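You operate a simulated robot arm through the tools that you are given. There is no shell and no other tool.

You run a simulated robot arm. Do the job below in one go: nothing can be reset, and whatever is moved stays where it is left.

JOB
Lock off the line: switch off, shut the hasp, hang the padlock, then press TRY.

It is judged by the outcome, as a careful person would: the job done as asked, and still so three seconds after it is handed in. It fails if anything else is knocked over, pushed out of place, dropped, spilled or broken.

ROBOT AND FRAMES
A 7-joint arm with a two-finger parallel gripper, fixed in place. Base frame: the origin is on the floor under the middle of its stand, x ahead of it, y to its left, z up; the work surface is at about z = 0.8. Lengths are in m, angles in degrees, forces in N, time in s.
With the tool pointing down near the work surface it reaches from about 0.1 to 0.66 m from the base axis. Its first joint turns from -66.0 to 66.0 degrees. Payload 1.57 kg.
The tool frame sits at the grasp point between the pads (the TCP): z along the fingers, y along the line on which they close. The tips reach 0.03 m beyond it. Largest opening 0.08 m; finger width 0.017, thickness 0.012; the body of the gripper, 0.04 by 0.082 m, starts 0.08 m behind the TCP.
Orientation is told as [roll, pitch, yaw] about the base's x, y, z axes, in that order, counted from this pose: with the fingers straight down and closing along the base's y, the tool's x points along the base's -x, its y along +y and its z along -z.

CONTROLS
- The arm moves only by the tool jog_arm. Its argument "steps" is a list that holds one entry, the list of rows, each a list of 7 numbers: the gripper command, from -1 (fully open) to 1 (shut), values between in proportion, then the shift along the base's x, y, z in m, then the turn, a rotation vector about the base's x, y, z in degrees. In form: [[[gripper, dx, dy, dz, wx, wy, wz], ...]]. A call has 1 to 20 rows; each row is the pose to reach, as a shift and turn from the pose commanded when the call began. A row lasts 0.2 s, in which the tool goes at most 0.05 m and 8.6 degrees; a call with a longer step from one row to the next is refused whole, and so is a gripper value outside its range. Where a pose cannot be reached the arm comes as near as it can. A force on the tool above 90 N (or 10 N above the force at the start of the call, whichever is more), or a blocked arm, ends the call early, and 0.2 s more pass. The fingers move at their own pace (about 0.072 m/s each) and stop on an object; they squeeze with about 40 N. The grip force told is the motor's: it shows also when the fingers shut on nothing. Time passes only in rows, and 0.2 s behind the last, so rows that repeat a pose let the fingers close. The reply holds the time, the measured pose of the TCP, the force on the tool along the base axes, the opening and the grip force, in the units named above and with some noise, with the torque about the TCP (base axes, N m) and any sound that the robot's microphone picked up, and new pictures: "views" is both (left out), scene, wrist or none.
- Cameras (640 x 400 px; columns grow to the right, rows downward): "scene" is fixed at [0.0498, 0.4425, 1.4277]; the picture's right is [-0.62, -0.79, 0.00], its down [-0.47, 0.37, -0.80] and it looks along [0.63, -0.50, -0.60] (base axes); focal length 332 px, centre (320, 200). "wrist" rides on the gripper at [0.072, -0.007, -0.122] in the tool frame; the picture's right is [0.09, 1.00, 0.00], its down [-0.84, 0.08, -0.54] and it looks along [-0.54, 0.05, 0.84] (tool axes); focal length 238 px, centre (320, 200). There is no depth. A picture from a camera that has moved, and an enlarged one, comes with that camera's place and axes in the base frame and with its lens. The place of the scene camera against the robot may be out by one fixed shift of up to 0.025 m in any direction.
- inspect(camera, box): a new picture of the part [left, top, right, bottom] of that camera's present view, enlarged. No time passes.
- hand_in(): hands the job in; it is judged then, once.

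Nothing tells you positions but the pictures and the camera data. Unless the task says otherwise, let go and move clear before handing in.

The tools are called after "Request:" as name(argument=value, ...) on one line, values as JSON. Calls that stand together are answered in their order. jog_arm: Moves the arm, as the interface text tells. Its arguments: {"type":"object","properties":{"steps":{"type":"array","items":{"type":"array","items":{"type":"array","items":{"type":"number"}}}},"views":{"type":"string","enum":["both","scene","wrist","none"]}},"required":["steps"]} The other tools are called the same way: inspect (camera, box) takes an enlarged picture of a part of a camera's view; hand_in () hands the job in.

At the start:

```text
time: 0.0
eef_pos: [0.3995, -0.128, 1.1537]
orientation: [0.0, 0.1, 0.0]
ft_force: [0.7, 0.2, 0.8]
ft_torque: [0.0, 0.0, -0.01]
grip_width: 0.08
gripper_force: 0.0
```

scene: 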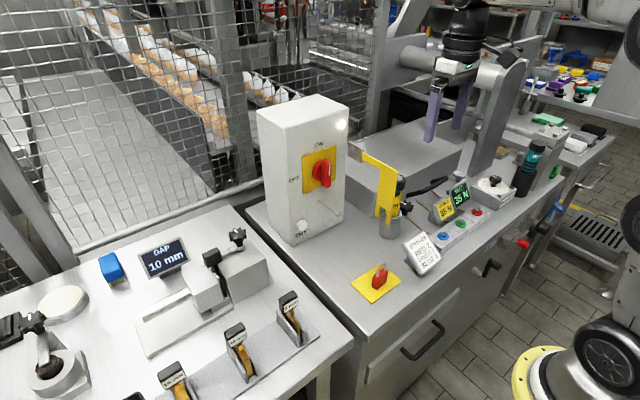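
wrist: 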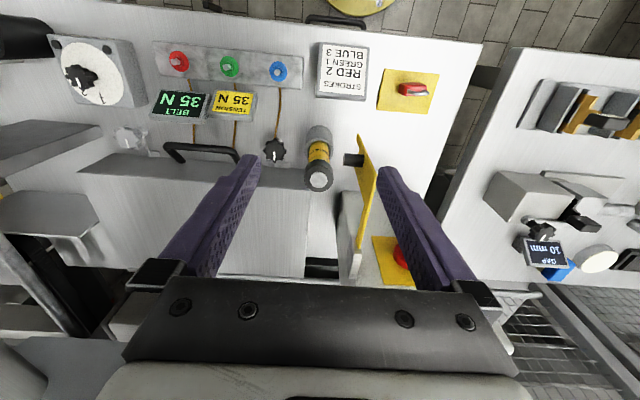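

I see a white switch box with a red rotary knob on a yellow plate, a yellow hasp beside it, and what may be a padlock on the bench. I'll look closer before moving.

Request:
inspect(camera="scene", box=[240, 80, 420, 260])

Request:
inspect(camera="scene", box=[330, 140, 510, 310])

Request:
inspect(camera="wrist", box=[290, 30, 450, 290])

```text
2.22 times, centred on (330, 170) of scene
camera zoom: at [0.0498, 0.4425, 1.4277], right [-0.62, -0.79, 0.0], down [-0.47, 0.37, -0.8], along [0.63, -0.5, -0.6], focal length 737 px, centre (298, 267)
```

zoom: 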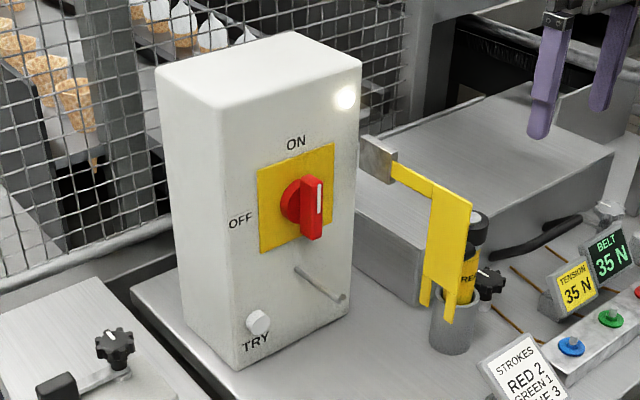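

```text
2.35 times, centred on (420, 225) of scene
camera zoom: at [0.0498, 0.4425, 1.4277], right [-0.62, -0.79, 0.0], down [-0.47, 0.37, -0.8], along [0.63, -0.5, -0.6], focal length 780 px, centre (85, 141)
```

zoom: 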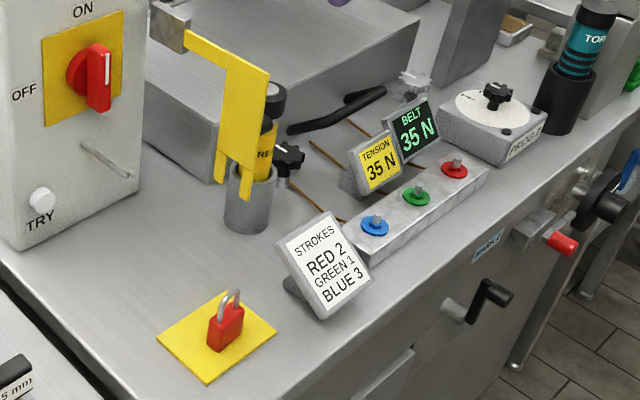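

```text
1.54 times, centred on (370, 160) of wrist
camera zoom: at [0.3281, -0.1346, 1.2765], right [-0.09, 1.0, 0.0], down [0.84, 0.08, 0.54], along [0.54, 0.05, -0.84], focal length 367 px, centre (243, 262)
```

zoom: 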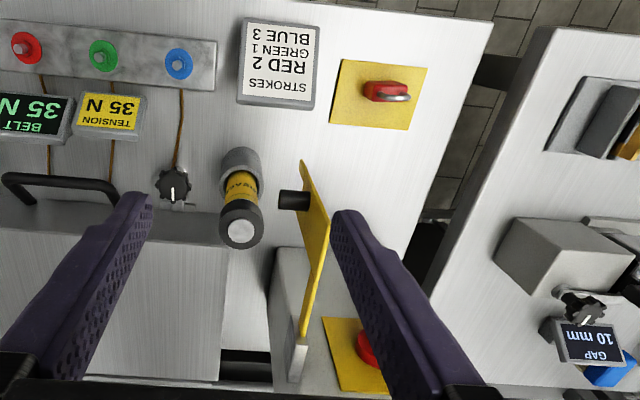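

The box faces the robot. The knob is near (0.60, 0.02, 1.0), the padlock near (0.376, 0.03, 0.82), and the hasp stands open on the right side. Next I'll back off and tilt the wrist camera to look at the face of the box.

Request:
jog_arm(steps=[[[-1, -0.02, 0.02, 0.0, 0, -7.5, 0], [-1, -0.04, 0.05, 0.0, 0, -15, 0], [-1, -0.06, 0.08, 0.0, 0, -22.5, 0], [-1, -0.08, 0.11, 0.0, 0, -30, 0], [-1, -0.1, 0.13, 0.0, 0, -37.5, 0], [-1, -0.1, 0.15, 0.0, 0, -45, 0], [-1, -0.1, 0.15, 0.0, 0, -45, 0]]])

```text
time: 1.6
eef_pos: [0.2992, 0.0215, 1.1547]
orientation: [0.0, -45.1, -0.1]
ft_force: [-0.6, 0.2, 0.7]
ft_torque: [-0.01, 0.04, -0.02]
grip_width: 0.0802
gripper_force: 0.0
camera wrist: at [0.1631, 0.0154, 1.1902], right [-0.07, 1.0, -0.07], down [0.21, 0.08, 0.98], along [0.98, 0.05, -0.21], focal length 238 px, centre (320, 200)
```

scene: 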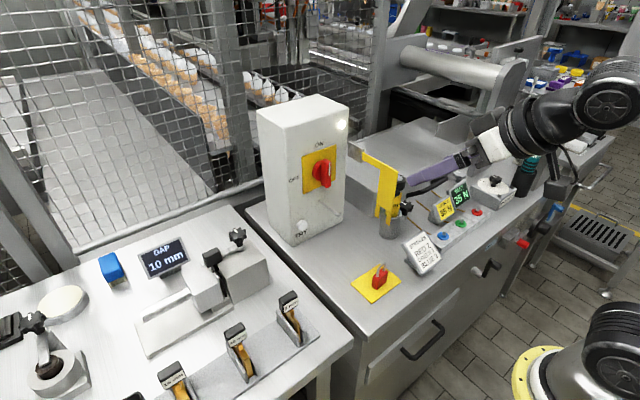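
wrist: 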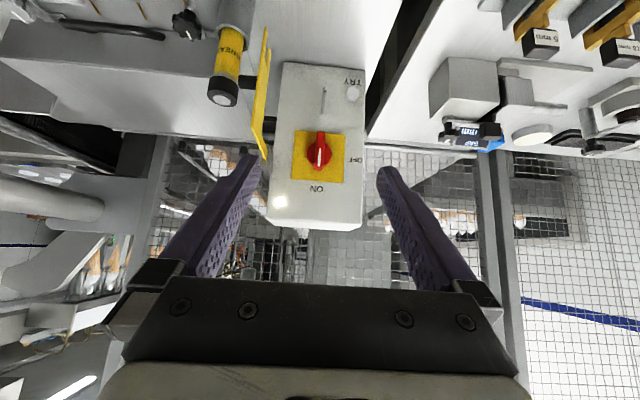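

The wrist view, which is upside down, now shows the front of the box. I'll enlarge it to measure.

Request:
inspect(camera="wrist", box=[200, 40, 400, 240])

Request:
inspect(camera="wrist", box=[270, 70, 370, 200])

Request:
inspect(camera="wrist", box=[200, 0, 300, 120])

Request:
inspect(camera="scene", box=[340, 140, 420, 250])

```text
2.00 times, centred on (300, 140) of wrist
camera zoom: at [0.1631, 0.0154, 1.1902], right [-0.07, 1.0, -0.07], down [0.21, 0.08, 0.98], along [0.98, 0.05, -0.21], focal length 477 px, centre (360, 320)
```

zoom: 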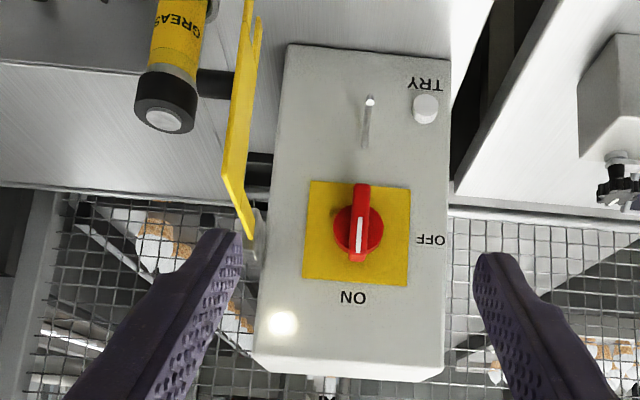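

```text
3.08 times, centred on (320, 135) of wrist
camera zoom: at [0.1631, 0.0154, 1.1902], right [-0.07, 1.0, -0.07], down [0.21, 0.08, 0.98], along [0.98, 0.05, -0.21], focal length 733 px, centre (320, 400)
```

zoom: 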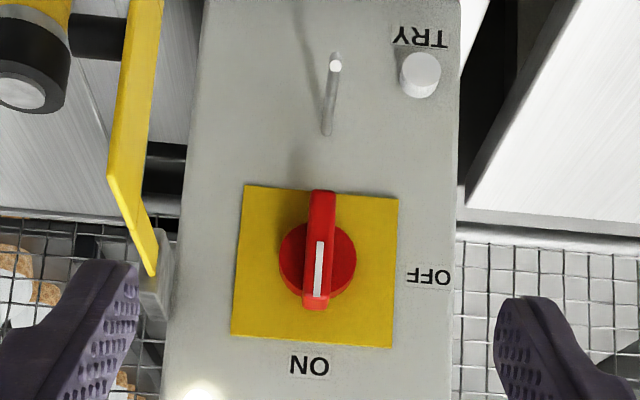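

```text
3.33 times, centred on (250, 60) of wrist
camera zoom: at [0.1631, 0.0154, 1.1902], right [-0.07, 1.0, -0.07], down [0.21, 0.08, 0.98], along [0.98, 0.05, -0.21], focal length 794 px, centre (553, 667)
```

zoom: 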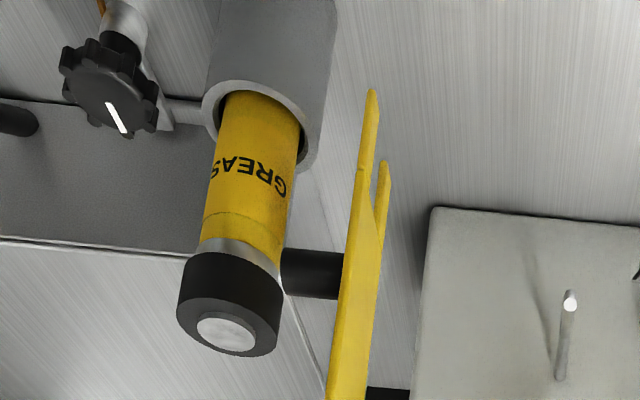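

```text
3.64 times, centred on (380, 195) of scene
camera zoom: at [0.0498, 0.4425, 1.4277], right [-0.62, -0.79, 0.0], down [-0.47, 0.37, -0.8], along [0.63, -0.5, -0.6], focal length 1206 px, centre (102, 218)
```

zoom: 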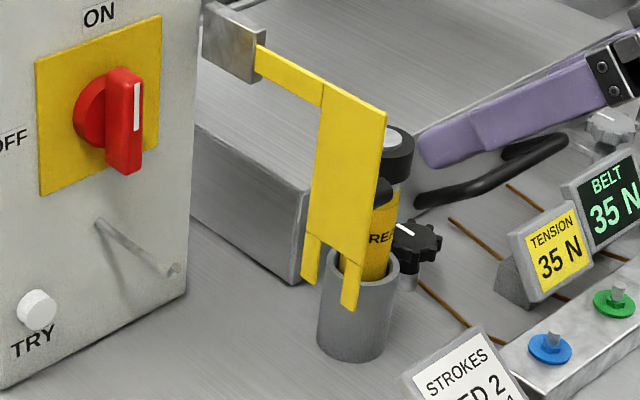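

I have measured these from the two views: front face x≈0.605, knob axis y≈0.030, z≈1.008, and peg at y≈0.029, z≈0.908 reaching x≈0.534. TRY is at about (0.59, 0.09, 0.868), and the hasp plate is at y≈-0.064. Next I'll close the fingers and come level in front of the knob, still standing off.

Request:
jog_arm(steps=[[[1, 0.02, 0.0, -0.02, 0, -7.5, 0], [1, 0.05, -0.005, -0.04, 0, -15, 0], [1, 0.08, -0.01, -0.06, 0, -22.5, 0], [1, 0.11, -0.014, -0.08, 0, -30, 0], [1, 0.14, -0.0165, -0.1, 0, -37.5, 0], [1, 0.17, -0.0165, -0.12, 0, -45, 0], [1, 0.17, -0.0165, -0.12, 0, -45, 0]]])

```text
time: 3.2
eef_pos: [0.4716, 0.0045, 1.0337]
orientation: [-152.9, -89.8, 152.7]
ft_force: [-0.2, -0.7, 0.8]
ft_torque: [-0.01, 0.02, 0.0]
grip_width: 0.0
gripper_force: 21.5
out of reach, approached as far as the arm can: row 4, 5
camera wrist: at [0.349, -0.0017, 0.9623], right [0.0, 1.0, -0.09], down [-0.54, 0.08, 0.84], along [0.84, 0.05, 0.54], focal length 238 px, centre (320, 200)
```

scene: 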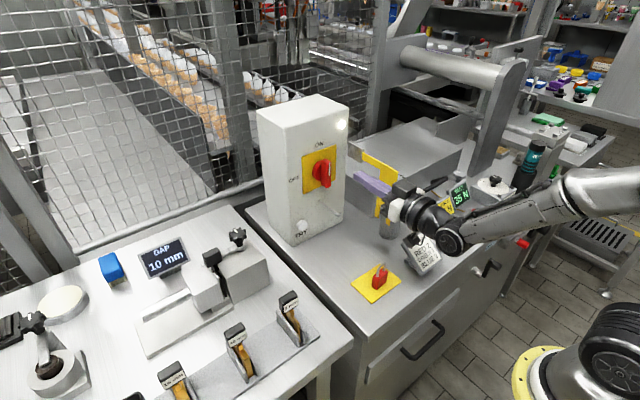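
wrist: 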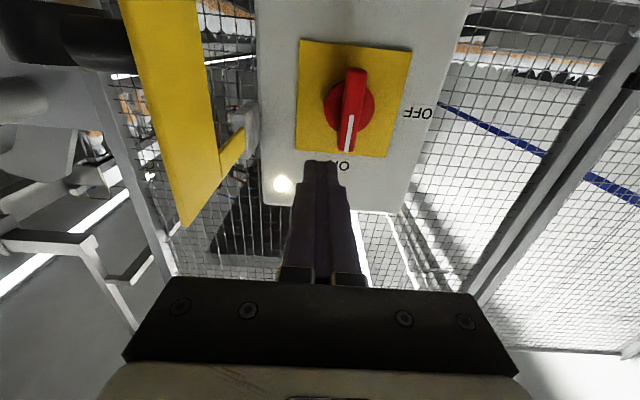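

The arm reached the level pose with the closed fingers just left of the handle in this upside-down view. I'll check the alignment close up before pushing.

Request:
inspect(camera="wrist", box=[270, 20, 450, 200])

Request:
inspect(camera="scene", box=[270, 120, 450, 260])

```text
2.22 times, centred on (360, 110) of wrist
camera zoom: at [0.349, -0.0017, 0.9623], right [0.0, 1.0, -0.09], down [-0.54, 0.08, 0.84], along [0.84, 0.05, 0.54], focal length 530 px, centre (231, 400)
```

zoom: 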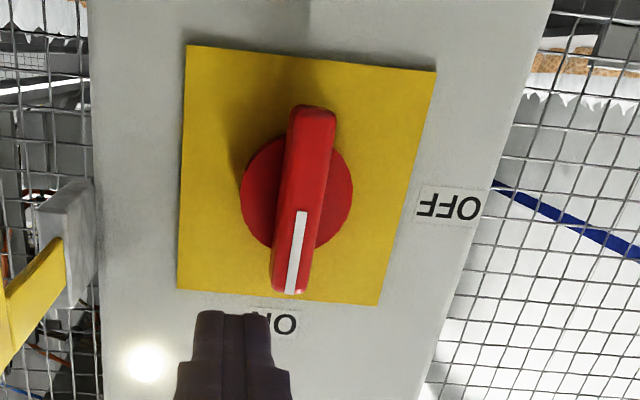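

```text
2.86 times, centred on (360, 190) of scene
camera zoom: at [0.0498, 0.4425, 1.4277], right [-0.62, -0.79, 0.0], down [-0.47, 0.37, -0.8], along [0.63, -0.5, -0.6], focal length 948 px, centre (206, 229)
```

zoom: 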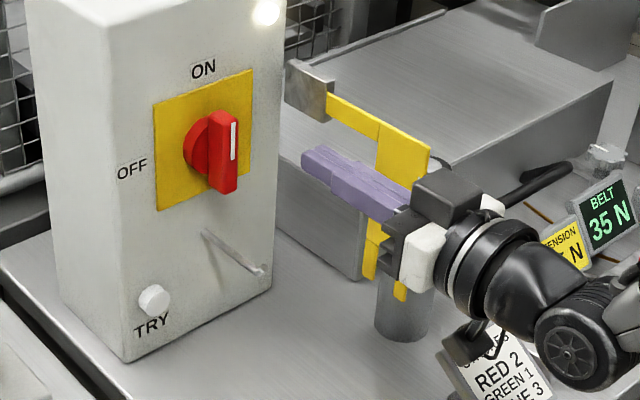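

Knob centre is y≈0.030, z≈1.010, and the handle front is at x≈0.573. I'll advance the closed tips beside the upper end of the handle, without touching it.

Request:
jog_arm(steps=[[[1, 0.03, -0.003, 0.002, 0, 0, 0], [1, 0.06, -0.003, 0.002, 0, 0, 0], [1, 0.084, -0.003, 0.002, 0, 0, 0], [1, 0.084, -0.003, 0.002, 0, 0, 0]]])

Request:
inspect(camera="scene", box=[270, 120, 450, 260])

```text
time: 4.2
eef_pos: [0.5558, 0.0022, 1.0385]
orientation: [-10.2, -90.0, 10.2]
ft_force: [0.1, -1.1, 0.2]
ft_torque: [-0.02, 0.0, 0.01]
grip_width: 0.0003
gripper_force: 21.1
camera wrist: at [0.4336, -0.0048, 0.966], right [0.0, 1.0, -0.09], down [-0.54, 0.08, 0.84], along [0.84, 0.05, 0.54], focal length 238 px, centre (320, 200)
```

scene: 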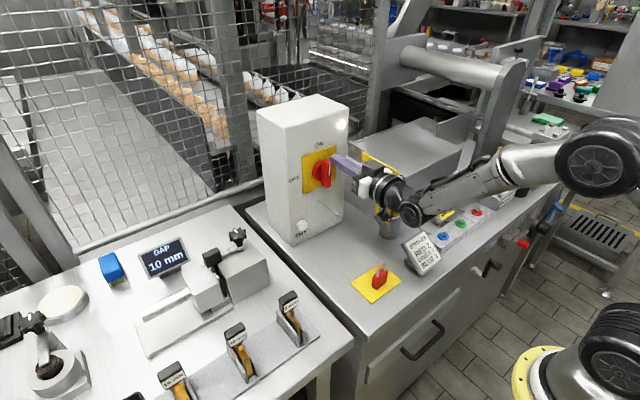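
wrist: 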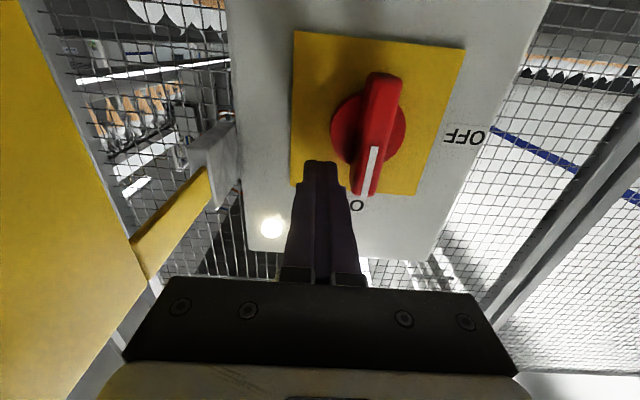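

```text
2.86 times, centred on (360, 190) of scene
camera zoom: at [0.0499, 0.4425, 1.4277], right [-0.62, -0.79, 0.0], down [-0.47, 0.37, -0.8], along [0.63, -0.5, -0.6], focal length 948 px, centre (206, 229)
```

zoom: 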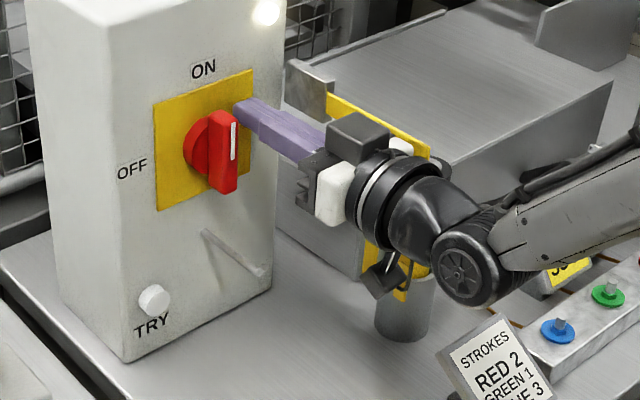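

The tips are beside the handle's upper end with nothing touched. I'll push it toward OFF (+y) along a small arc, the first half now.

Request:
jog_arm(steps=[[[1, 0, 0.0075, -0.003, 0, 0, 0], [1, 0, 0.0155, -0.002, 0, 0, 0], [1, 0, 0.0225, -0.002, 0, 0, 0], [1, 0, 0.0305, -0.002, 0, 0, 0]]])

```text
time: 5.2
eef_pos: [0.5564, 0.0334, 1.0423]
orientation: [-179.7, -89.1, 179.7]
ft_force: [2.8, -1.4, 19.5]
ft_torque: [-0.1, -0.59, -0.1]
grip_width: 0.0001
gripper_force: 21.5
camera wrist: at [0.4352, 0.0269, 0.968], right [0.0, 1.0, -0.09], down [-0.55, 0.08, 0.83], along [0.83, 0.05, 0.55], focal length 238 px, centre (320, 200)
```

scene: 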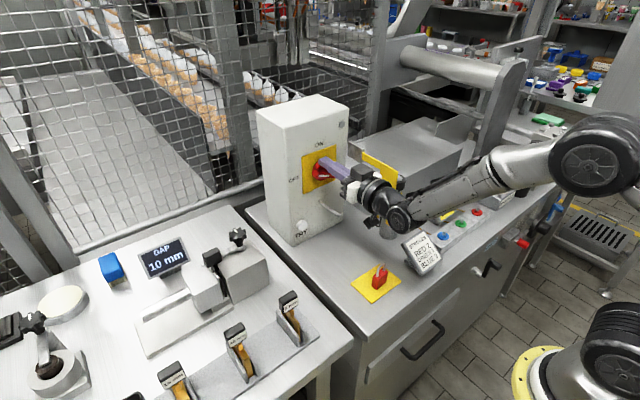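
wrist: 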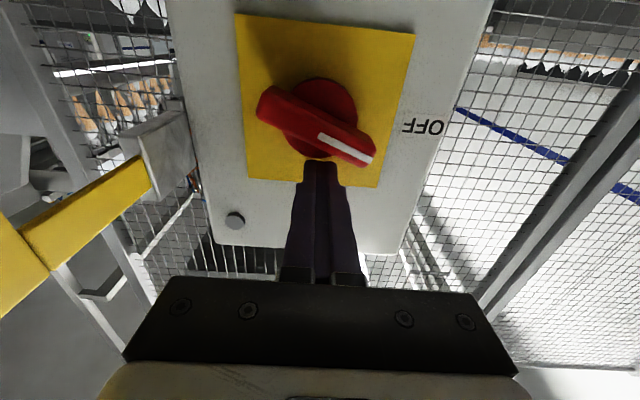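

The handle has turned about 60° and the lamp on the box has gone out. I'll continue over the top and press the handle down to level, to OFF.

Request:
jog_arm(steps=[[[1, 0, 0.006, 0.0, 0, 0, 0], [1, 0, 0.012, -0.001, 0, 0, 0], [1, 0, 0.018, -0.004, 0, 0, 0], [1, 0, 0.022, -0.007, 0, 0, 0], [1, 0, 0.024, -0.01, 0, 0, 0]]])

```text
time: 6.4
eef_pos: [0.5539, 0.059, 1.0266]
orientation: [178.4, -89.8, -178.3]
ft_force: [-8.0, 0.5, 17.3]
ft_torque: [-0.05, -0.07, 0.0]
grip_width: 0.0
gripper_force: 21.4
camera wrist: at [0.432, 0.0513, 0.9538], right [0.0, 1.0, -0.09], down [-0.55, 0.08, 0.83], along [0.84, 0.05, 0.54], focal length 238 px, centre (320, 200)
```

scene: 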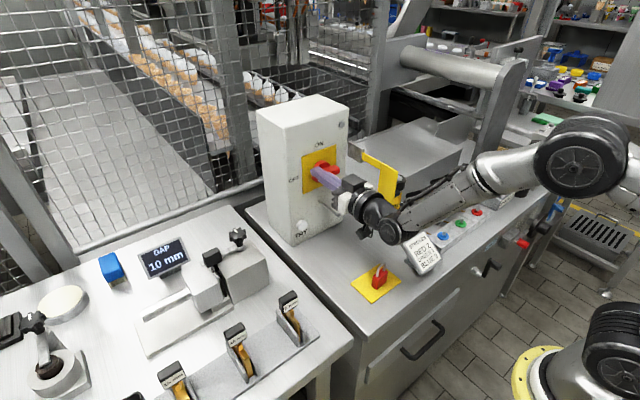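
wrist: 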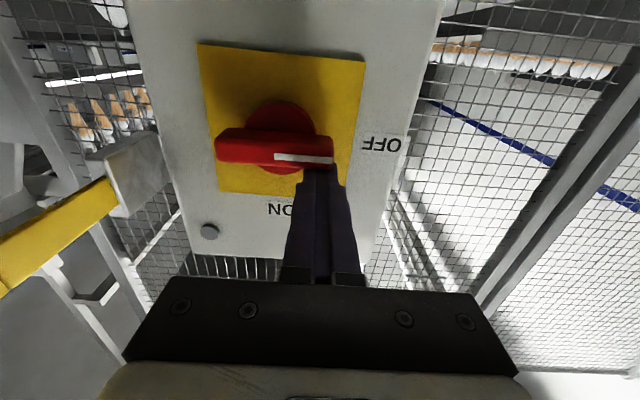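

The handle looks level. I'll press a touch more to be sure it is seated at OFF, then lift off and back away to check.

Request:
jog_arm(steps=[[[1, 0, 0.001, -0.003, 0, 0, 0], [1, 0, 0.001, -0.005, 0, 0, 0], [1, 0, 0.001, 0.012, 0, 0, 0], [1, -0.03, 0.0, 0.015, 0, 0, 0], [1, -0.07, 0.0, 0.015, 0, 0, 0], [1, -0.1, 0.0, 0.015, 0, 0, 0]]])

Request:
inspect(camera="wrist", box=[220, 0, 440, 220])

Request:
inspect(camera="scene", box=[250, 90, 430, 260])

```text
time: 7.8
eef_pos: [0.4547, 0.0563, 1.038]
orientation: [-0.9, -89.9, 0.9]
ft_force: [-0.1, -0.5, 0.4]
ft_torque: [-0.02, -0.02, -0.03]
grip_width: 0.0003
gripper_force: 21.4
camera wrist: at [0.3316, 0.0498, 0.9678], right [0.0, 1.0, -0.09], down [-0.54, 0.08, 0.84], along [0.84, 0.05, 0.54], focal length 238 px, centre (320, 200)
```

scene: 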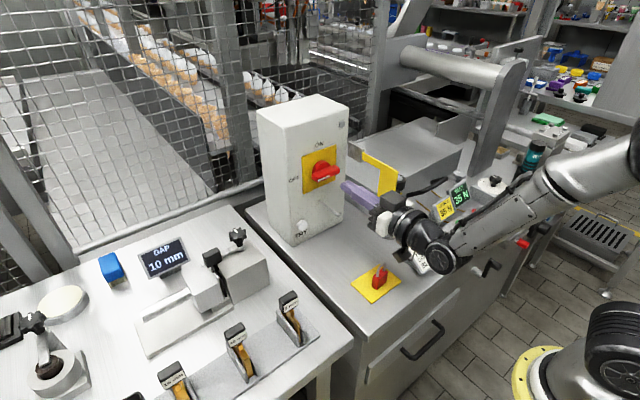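
wrist: 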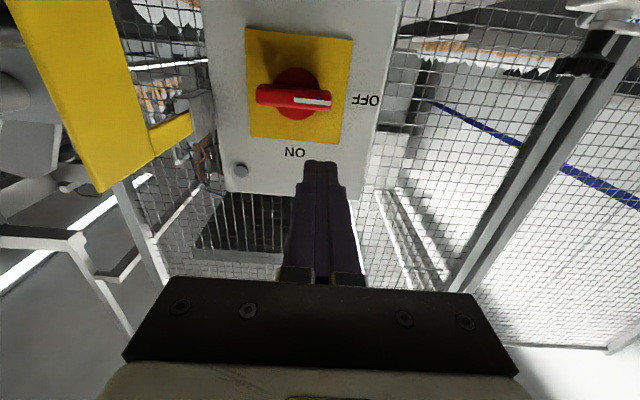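

```text
1.82 times, centred on (330, 110) of wrist
camera zoom: at [0.3316, 0.0498, 0.9678], right [0.0, 1.0, -0.09], down [-0.54, 0.08, 0.84], along [0.84, 0.05, 0.54], focal length 433 px, centre (302, 364)
```

zoom: 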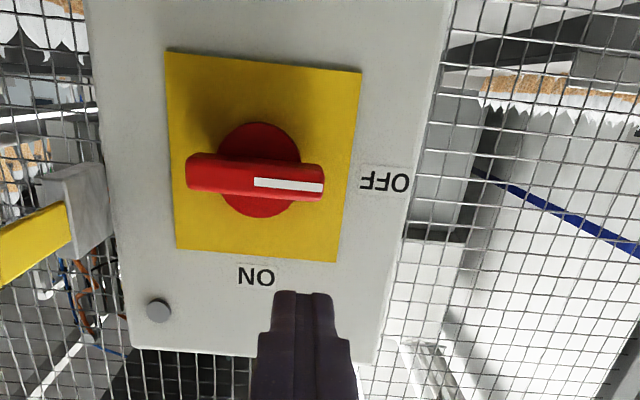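

```text
2.35 times, centred on (340, 175) of scene
camera zoom: at [0.0499, 0.4425, 1.4277], right [-0.62, -0.79, 0.0], down [-0.47, 0.37, -0.8], along [0.63, -0.5, -0.6], focal length 780 px, centre (273, 259)
```

zoom: 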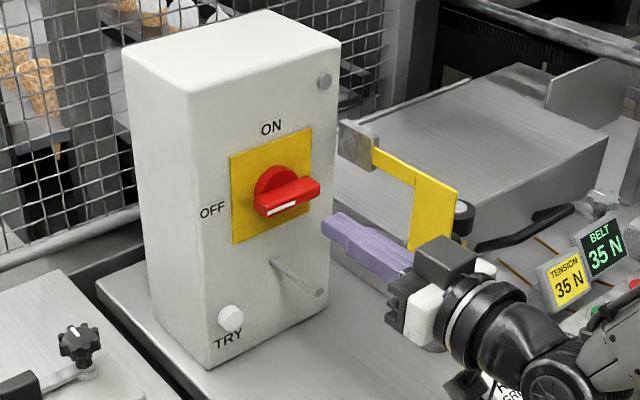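

The switch now reads OFF and the lamp is dark. Next is the hasp: I'll back away, go round its free end to the −y side above the grease bottle (top about z 0.995), and line up beside the upper part of the plate.

Request:
jog_arm(steps=[[[1, -0.04, 0.0, 0.0, 0, 0, 0], [1, -0.08, 0.0, 0.0, 0, 0, 0], [1, -0.12, -0.01, 0.0, 0, 0, 0], [1, -0.13, -0.05, 0.0, 0, 0, 0], [1, -0.13, -0.09, 0.0, 0, 0, 0], [1, -0.13, -0.13, 0.0, 0, 0, 0], [1, -0.13, -0.16, 0.0, 0, 0, 0], [1, -0.13, -0.16, 0.0, 0, 0, 0]]])

Request:
inspect(camera="wrist", box=[220, 0, 480, 220])

Request:
inspect(camera="scene", box=[330, 120, 510, 260])

```text
time: 9.6
eef_pos: [0.3236, -0.101, 1.0413]
orientation: [91.9, -90.0, -91.9]
ft_force: [-0.1, 0.5, -0.2]
ft_torque: [-0.01, -0.02, -0.01]
grip_width: 0.0
gripper_force: 21.5
camera wrist: at [0.2008, -0.1082, 0.9687], right [0.0, 1.0, -0.09], down [-0.54, 0.08, 0.84], along [0.84, 0.05, 0.54], focal length 238 px, centre (320, 200)
```

scene: 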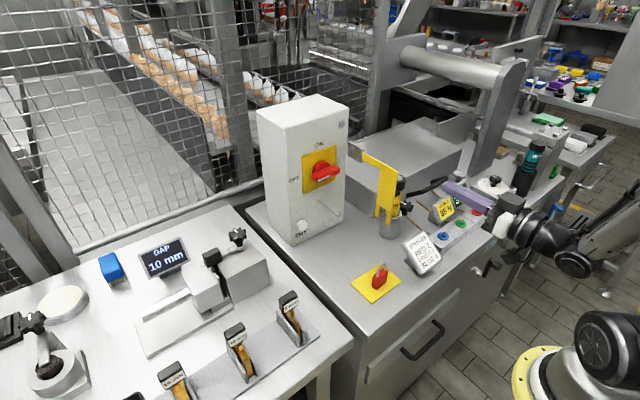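
wrist: 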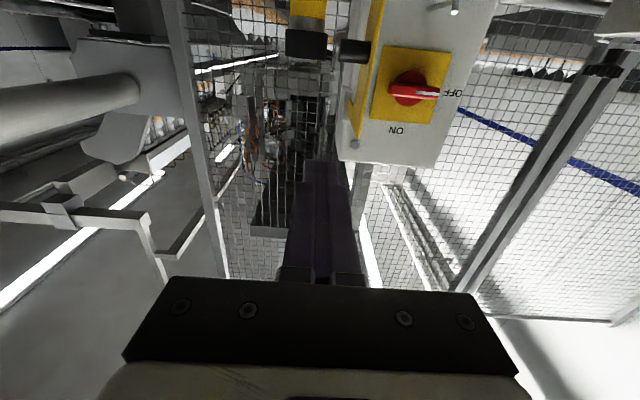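

```text
1.82 times, centred on (350, 110) of wrist
camera zoom: at [0.2008, -0.1082, 0.9687], right [0.0, 1.0, -0.09], down [-0.54, 0.08, 0.84], along [0.84, 0.05, 0.54], focal length 433 px, centre (266, 364)
```

zoom: 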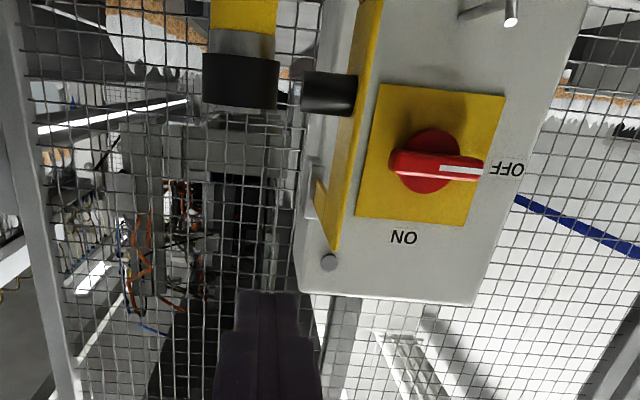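

```text
2.86 times, centred on (420, 190) of scene
camera zoom: at [0.0498, 0.4425, 1.4277], right [-0.62, -0.79, 0.0], down [-0.47, 0.37, -0.8], along [0.63, -0.5, -0.6], focal length 948 px, centre (34, 229)
```

zoom: 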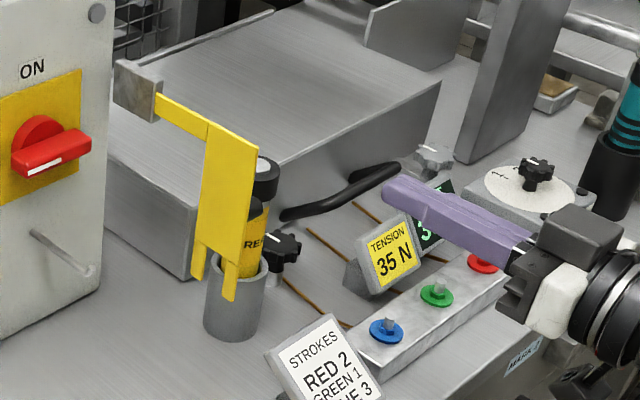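

From here the plate is at y≈-0.063 with its top at z≈1.043, and the grip rod is at z≈0.972. The bottle cap is at y≈-0.12 with its top below 0.995. I'll advance above the cap to sit beside the plate's upper part.

Request:
jog_arm(steps=[[[1, 0.03, 0.0, -0.005, 0, 0, 0], [1, 0.06, 0.0, -0.01, 0, 0, 0], [1, 0.09, 0.0, -0.014, 0, 0, 0], [1, 0.121, 0.0, -0.014, 0, 0, 0], [1, 0.121, 0.0, -0.014, 0, 0, 0]]])

Request:
inspect(camera="scene", box=[330, 120, 510, 260])

```text
time: 10.8
eef_pos: [0.4451, -0.1007, 1.0262]
orientation: [-159.7, -89.9, 159.7]
ft_force: [0.1, 0.6, 0.1]
ft_torque: [0.0, -0.01, 0.01]
grip_width: 0.0
gripper_force: 21.3
camera wrist: at [0.323, -0.1067, 0.953], right [0.0, 1.0, -0.09], down [-0.54, 0.08, 0.84], along [0.84, 0.05, 0.54], focal length 238 px, centre (320, 200)
```

scene: 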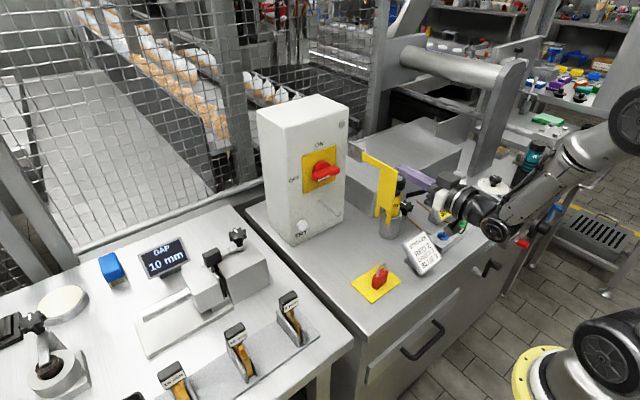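
wrist: 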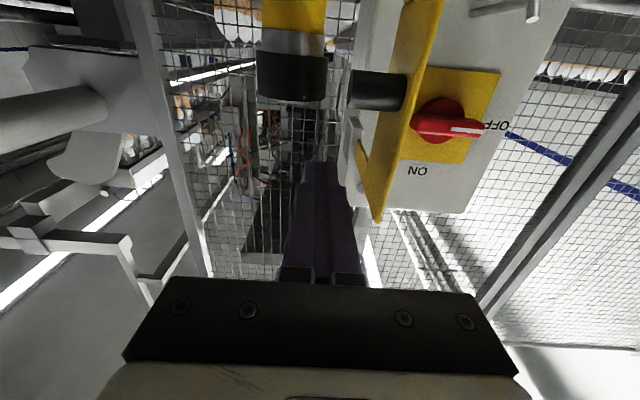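

```text
2.86 times, centred on (420, 190) of scene
camera zoom: at [0.0498, 0.4425, 1.4277], right [-0.62, -0.79, 0.0], down [-0.47, 0.37, -0.8], along [0.63, -0.5, -0.6], focal length 948 px, centre (34, 229)
```

zoom: 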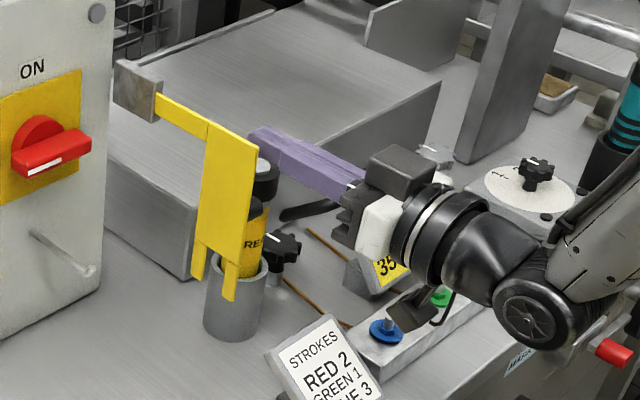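

The tip sits beside the plate with the bottle clear underneath. I'll push the hasp round its hinge to about 45° and look.

Request:
jog_arm(steps=[[[1, 0.0, 0.01, 0.0, 0, 0, 0], [1, 0.0, 0.02, 0.0, 0, 0, 0], [1, 0.001, 0.033, 0.0, 0, 0, 0], [1, 0.002, 0.044, 0.0, 0, 0, 0], [1, 0.006, 0.055, 0.0, 0, 0, 0], [1, 0.01, 0.065, 0.0, 0, 0, 0], [1, 0.016, 0.074, 0.0, 0, 0, 0], [1, 0.023, 0.083, 0.0, 0, 0, 0]]])

Request:
inspect(camera="scene", box=[270, 120, 450, 260])

```text
time: 12.6
eef_pos: [0.4686, -0.0201, 1.0238]
orientation: [13.1, -90.1, -13.2]
ft_force: [-1.1, -0.1, 0.4]
ft_torque: [0.0, -0.01, 0.01]
grip_width: 0.0
gripper_force: 21.3
camera wrist: at [0.3463, -0.0261, 0.9528], right [0.0, 1.0, -0.09], down [-0.54, 0.08, 0.84], along [0.84, 0.05, 0.54], focal length 238 px, centre (320, 200)
```

scene: 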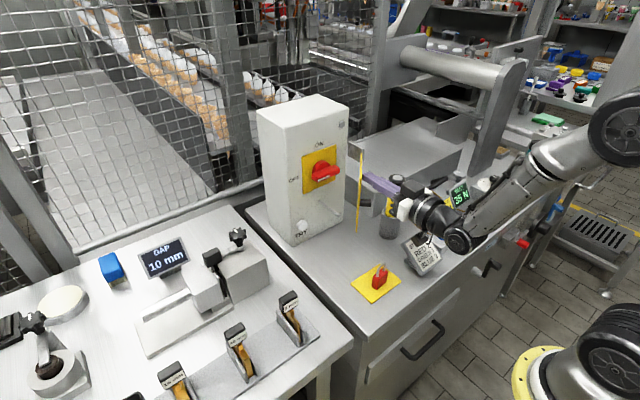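
wrist: 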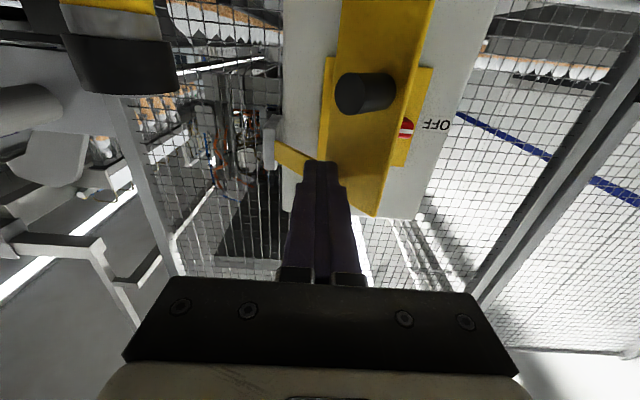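

```text
2.86 times, centred on (360, 190) of scene
camera zoom: at [0.0498, 0.4425, 1.4277], right [-0.62, -0.79, 0.0], down [-0.47, 0.37, -0.8], along [0.63, -0.5, -0.6], focal length 948 px, centre (206, 229)
```

zoom: 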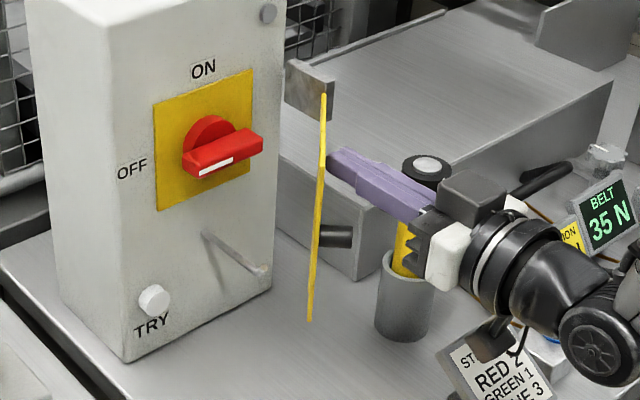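

The hasp follows the push cleanly. I'll carry on around the arc to just short of fully shut.

Request:
jog_arm(steps=[[[1, 0.008, 0.007, 0.0, 0, 0, 0], [1, 0.017, 0.014, 0.0, 0, 0, 0], [1, 0.027, 0.019, 0.0, 0, 0, 0], [1, 0.037, 0.023, 0.0, 0, 0, 0], [1, 0.046, 0.026, 0.0, 0, 0, 0], [1, 0.053, 0.028, 0.0, 0, 0, 0]]])

Request:
inspect(camera="scene", box=[270, 120, 450, 260])

Request:
inspect(camera="wrist", box=[240, 0, 440, 200])

```text
time: 14.0
eef_pos: [0.5213, 0.0083, 1.0242]
orientation: [-47.5, -90.0, 47.5]
ft_force: [0.0, 0.2, 0.0]
ft_torque: [0.02, -0.02, 0.03]
grip_width: 0.0
gripper_force: 20.8
camera wrist: at [0.3991, 0.0022, 0.9532], right [0.0, 1.0, -0.09], down [-0.54, 0.08, 0.84], along [0.84, 0.05, 0.54], focal length 238 px, centre (320, 200)
```

scene: 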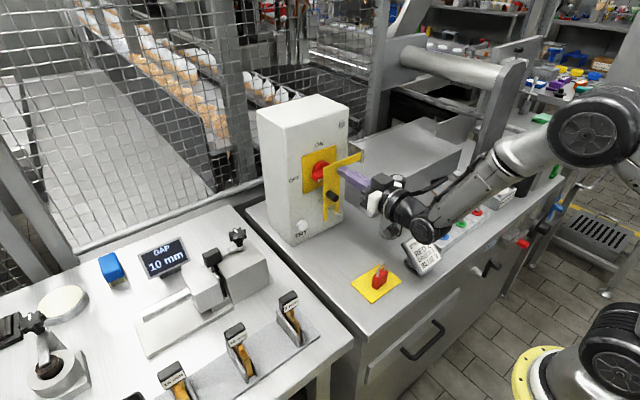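
wrist: 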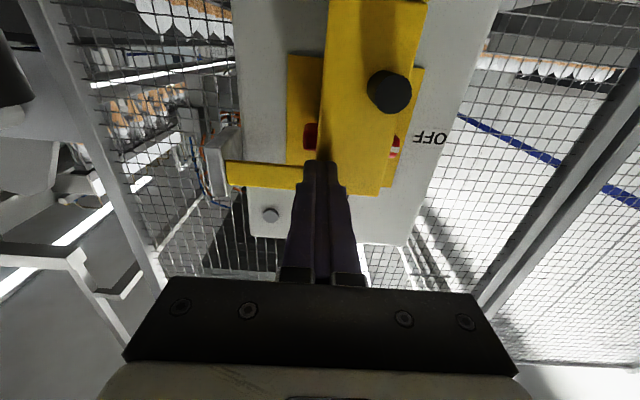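

```text
2.86 times, centred on (360, 190) of scene
camera zoom: at [0.0498, 0.4425, 1.4277], right [-0.62, -0.79, 0.0], down [-0.47, 0.37, -0.8], along [0.63, -0.5, -0.6], focal length 948 px, centre (206, 229)
```

zoom: 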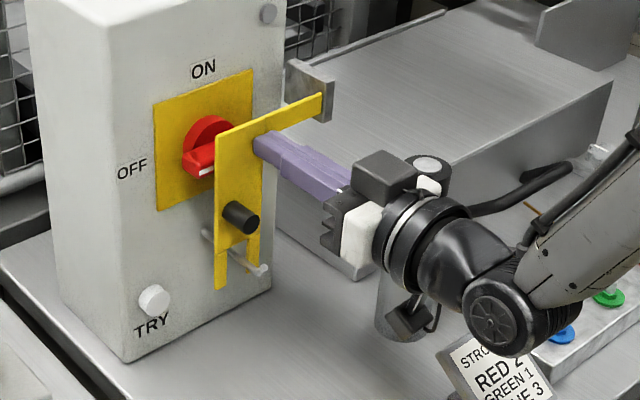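

```text
2.00 times, centred on (340, 100) of wrist
camera zoom: at [0.3991, 0.0022, 0.9532], right [0.0, 1.0, -0.09], down [-0.54, 0.08, 0.84], along [0.84, 0.05, 0.54], focal length 477 px, centre (280, 400)
```

zoom: 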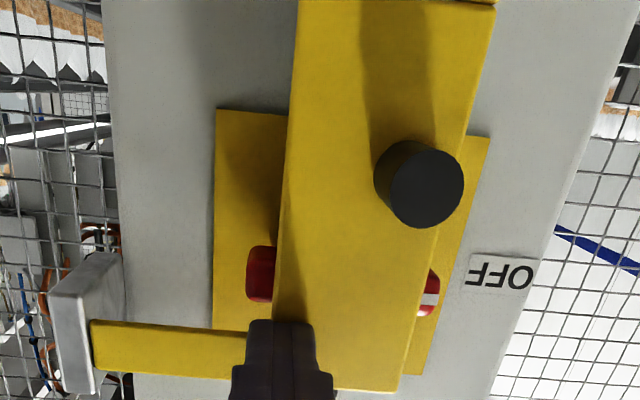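

The plate lies across the front of the switch with the peg between its prongs. I'll push it home in small steps while watching the force.

Request:
jog_arm(steps=[[[1, 0.003, 0.003, 0.0, 0, 0, 0], [1, 0.006, 0.005, 0.0, 0, 0, 0], [1, 0.009, 0.007, 0.0, 0, 0, 0], [1, 0.011, 0.008, 0.0, 0, 0, 0]]])

Request:
inspect(camera="scene", box=[270, 120, 450, 260])

Request:
inspect(camera="wrist", box=[240, 0, 440, 200])

```text
time: 14.8
eef_pos: [0.5217, 0.0085, 1.0249]
orientation: [137.7, -89.7, -138.4]
ft_force: [-132.3, -3.5, 28.7]
ft_torque: [0.16, -0.04, 0.07]
grip_width: 0.0
gripper_force: 21.9
stopped in row 3: the force on the tool passed its limit at 98 N (the readings are from after the stop); the commanded pose is now the measured one
camera wrist: at [0.4004, 0.0048, 0.9528], right [0.01, 1.0, -0.09], down [-0.54, 0.08, 0.84], along [0.84, 0.04, 0.54], focal length 238 px, centre (320, 200)
```

scene: 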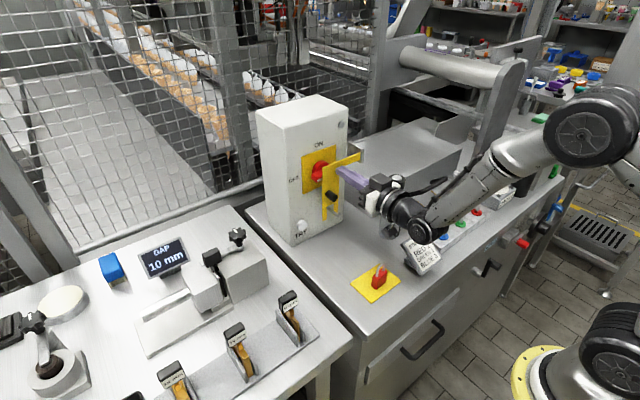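
wrist: 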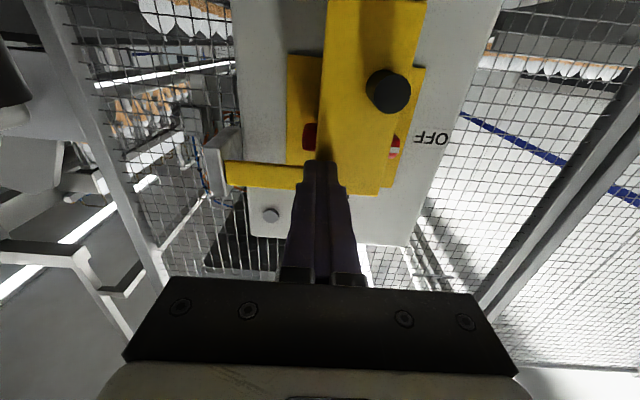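

```text
2.86 times, centred on (360, 190) of scene
camera zoom: at [0.0475, 0.4424, 1.4278], right [-0.62, -0.79, 0.0], down [-0.47, 0.37, -0.8], along [0.63, -0.5, -0.6], focal length 948 px, centre (206, 229)
```

zoom: 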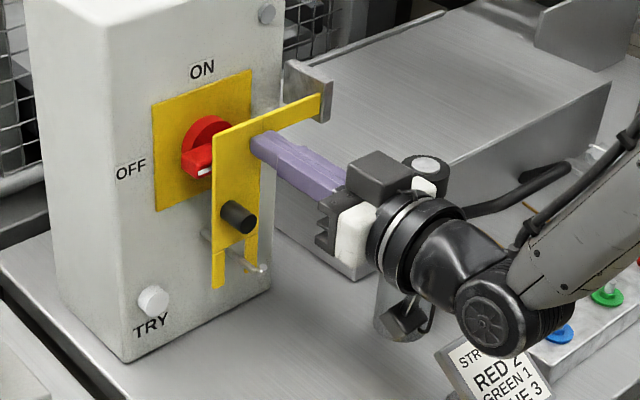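

```text
2.00 times, centred on (340, 100) of wrist
camera zoom: at [0.4004, 0.0048, 0.9528], right [0.01, 1.0, -0.09], down [-0.54, 0.08, 0.84], along [0.84, 0.04, 0.54], focal length 477 px, centre (280, 400)
```

zoom: 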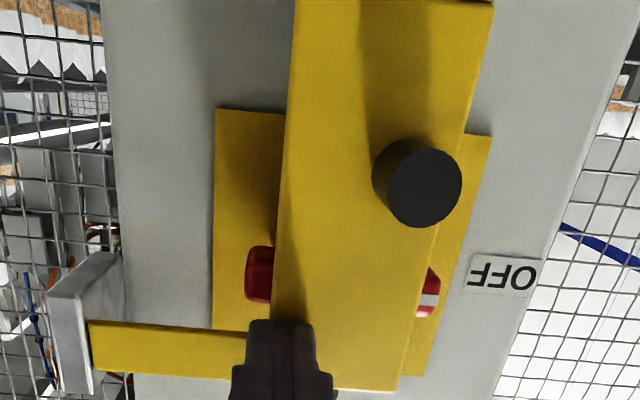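

The hasp is against its stop, level with the face, with the peg through the fork. I'll back straight off and check that it stays shut.

Request:
jog_arm(steps=[[[1, -0.01, 0.0, 0.0, 0, 0, 0], [1, -0.03, 0.0, 0.0, 0, 0, 0], [1, -0.07, 0.0, 0.005, 0, 0, 0], [1, -0.11, 0.0, 0.01, 0, 0, 0], [1, -0.15, 0.0, 0.02, 0, 0, 0]]])

Request:
inspect(camera="scene", box=[270, 120, 430, 260])

Request:
inspect(camera="scene", box=[340, 250, 440, 310])

```text
time: 16.0
eef_pos: [0.3743, 0.0104, 1.0435]
orientation: [62.7, -89.9, -63.3]
ft_force: [-0.3, 0.2, -0.6]
ft_torque: [-0.03, 0.01, 0.03]
grip_width: 0.0
gripper_force: 20.8
camera wrist: at [0.2527, 0.0045, 0.9716], right [0.01, 1.0, -0.09], down [-0.54, 0.08, 0.84], along [0.84, 0.04, 0.54], focal length 238 px, centre (320, 200)
```

scene: 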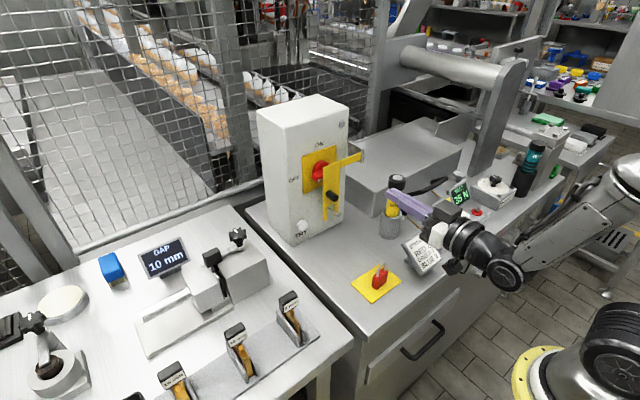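
wrist: 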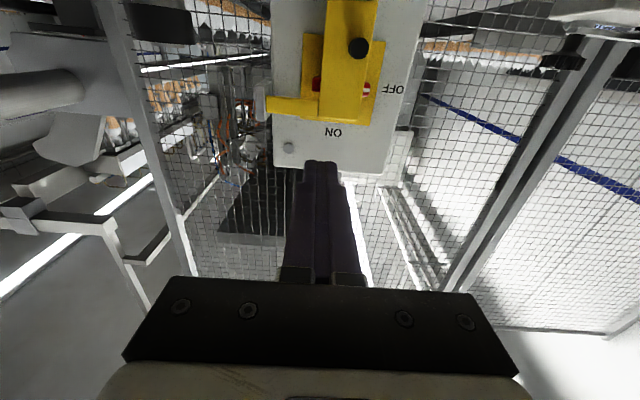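

```text
2.86 times, centred on (350, 190) of scene
camera zoom: at [0.0499, 0.4425, 1.4277], right [-0.62, -0.79, 0.0], down [-0.47, 0.37, -0.8], along [0.63, -0.5, -0.6], focal length 948 px, centre (234, 229)
```

zoom: 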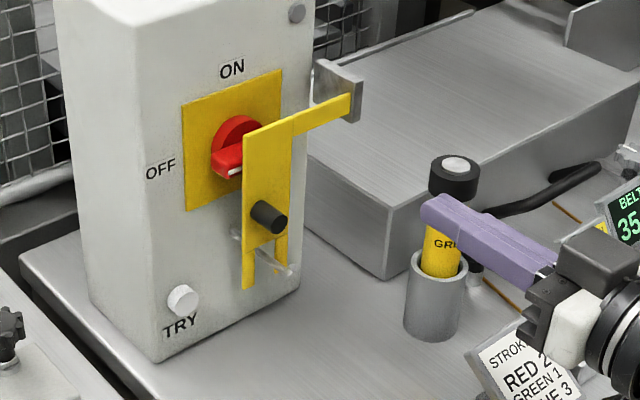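

```text
6.40 times, centred on (390, 280) of scene
camera zoom: at [0.0499, 0.4425, 1.4277], right [-0.62, -0.79, 0.0], down [-0.47, 0.37, -0.8], along [0.63, -0.5, -0.6], focal length 2123 px, centre (-128, -312)
```

zoom: 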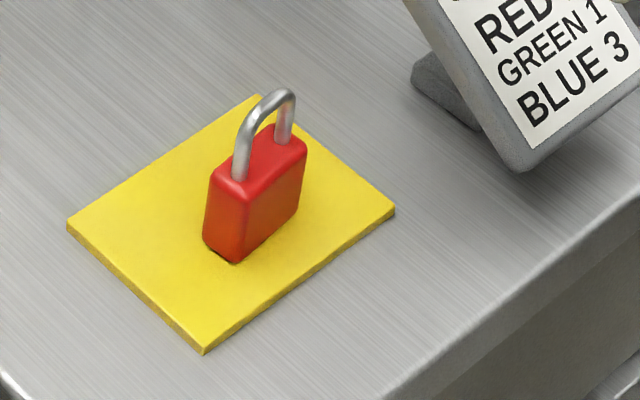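

The hasp stays shut. The padlock stands upright near (0.372, 0.033), with its body at z 0.803–0.839 and shackle top at about z 0.873. I'll take a closer look at the peg and then view it with the wrist camera from lower down.

Request:
inspect(camera="scene", box=[310, 185, 370, 235])

Request:
jog_arm(steps=[[[1, -0.03, 0.0, 0.0, 0, 7.5, 0], [1, -0.06, 0.0, 0.0, 0, 15, 0], [1, -0.08, 0.0, 0.0, 0, 22.5, 0], [1, -0.09, 0.0, 0.0, 0, 30, 0], [1, -0.1, 0.0, 0.0, 0, 37.5, 0], [1, -0.1, 0.0, 0.0, 0, 45, 0], [-1, -0.1, 0.0, 0.0, 0, 45, 0], [-1, -0.1, 0.0, 0.0, 0, 45, 0], [-1, -0.1, 0.0, 0.0, 0, 45, 0]]])

Request:
inspect(camera="wrist", box=[230, 0, 410, 180])

```text
8.00 times, centred on (340, 210) of scene
camera zoom: at [0.0499, 0.4425, 1.4277], right [-0.62, -0.79, 0.0], down [-0.47, 0.37, -0.8], along [0.63, -0.5, -0.6], focal length 2654 px, centre (160, 120)
```

zoom: 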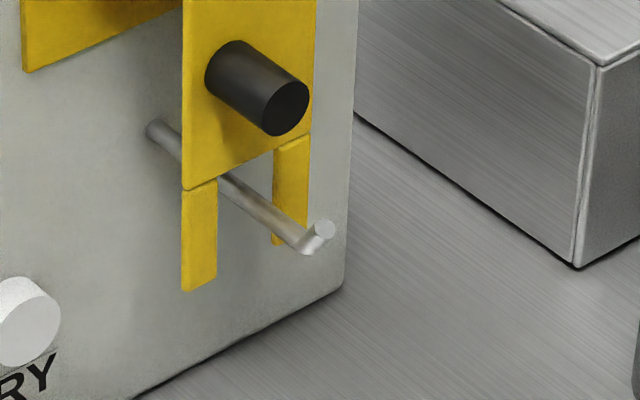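

```text
time: 18.0
eef_pos: [0.2759, 0.0104, 1.0453]
orientation: [-0.6, -44.9, -0.1]
ft_force: [0.7, 0.7, -0.3]
ft_torque: [0.01, -0.01, -0.01]
grip_width: 0.0801
gripper_force: 0.1
out of reach, approached as far as the arm can: row 6, 7, 8
camera wrist: at [0.1387, 0.0057, 1.0799], right [-0.06, 1.0, -0.07], down [0.21, 0.08, 0.97], along [0.98, 0.04, -0.21], focal length 238 px, centre (320, 200)
```

scene: 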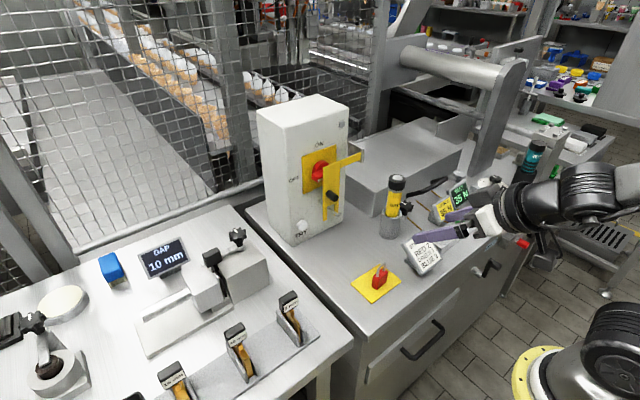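
wrist: 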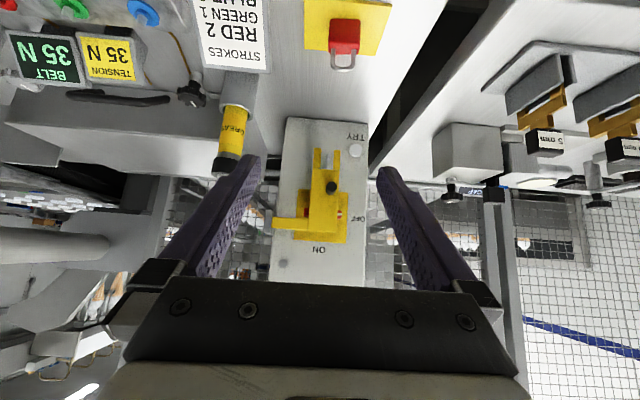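

```text
2.22 times, centred on (320, 90) of wrist
camera zoom: at [0.1387, 0.0057, 1.0799], right [-0.06, 1.0, -0.07], down [0.21, 0.08, 0.97], along [0.98, 0.04, -0.21], focal length 530 px, centre (320, 444)
```

zoom: 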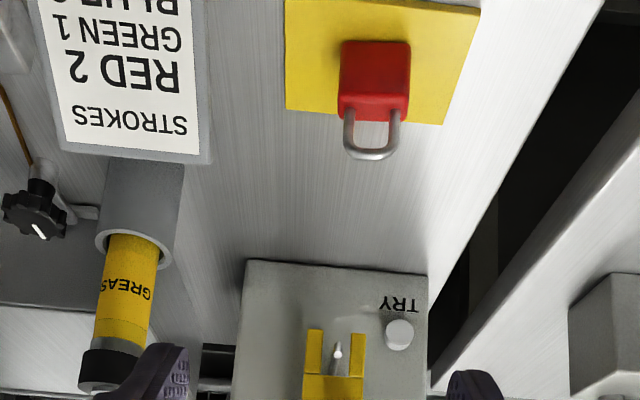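

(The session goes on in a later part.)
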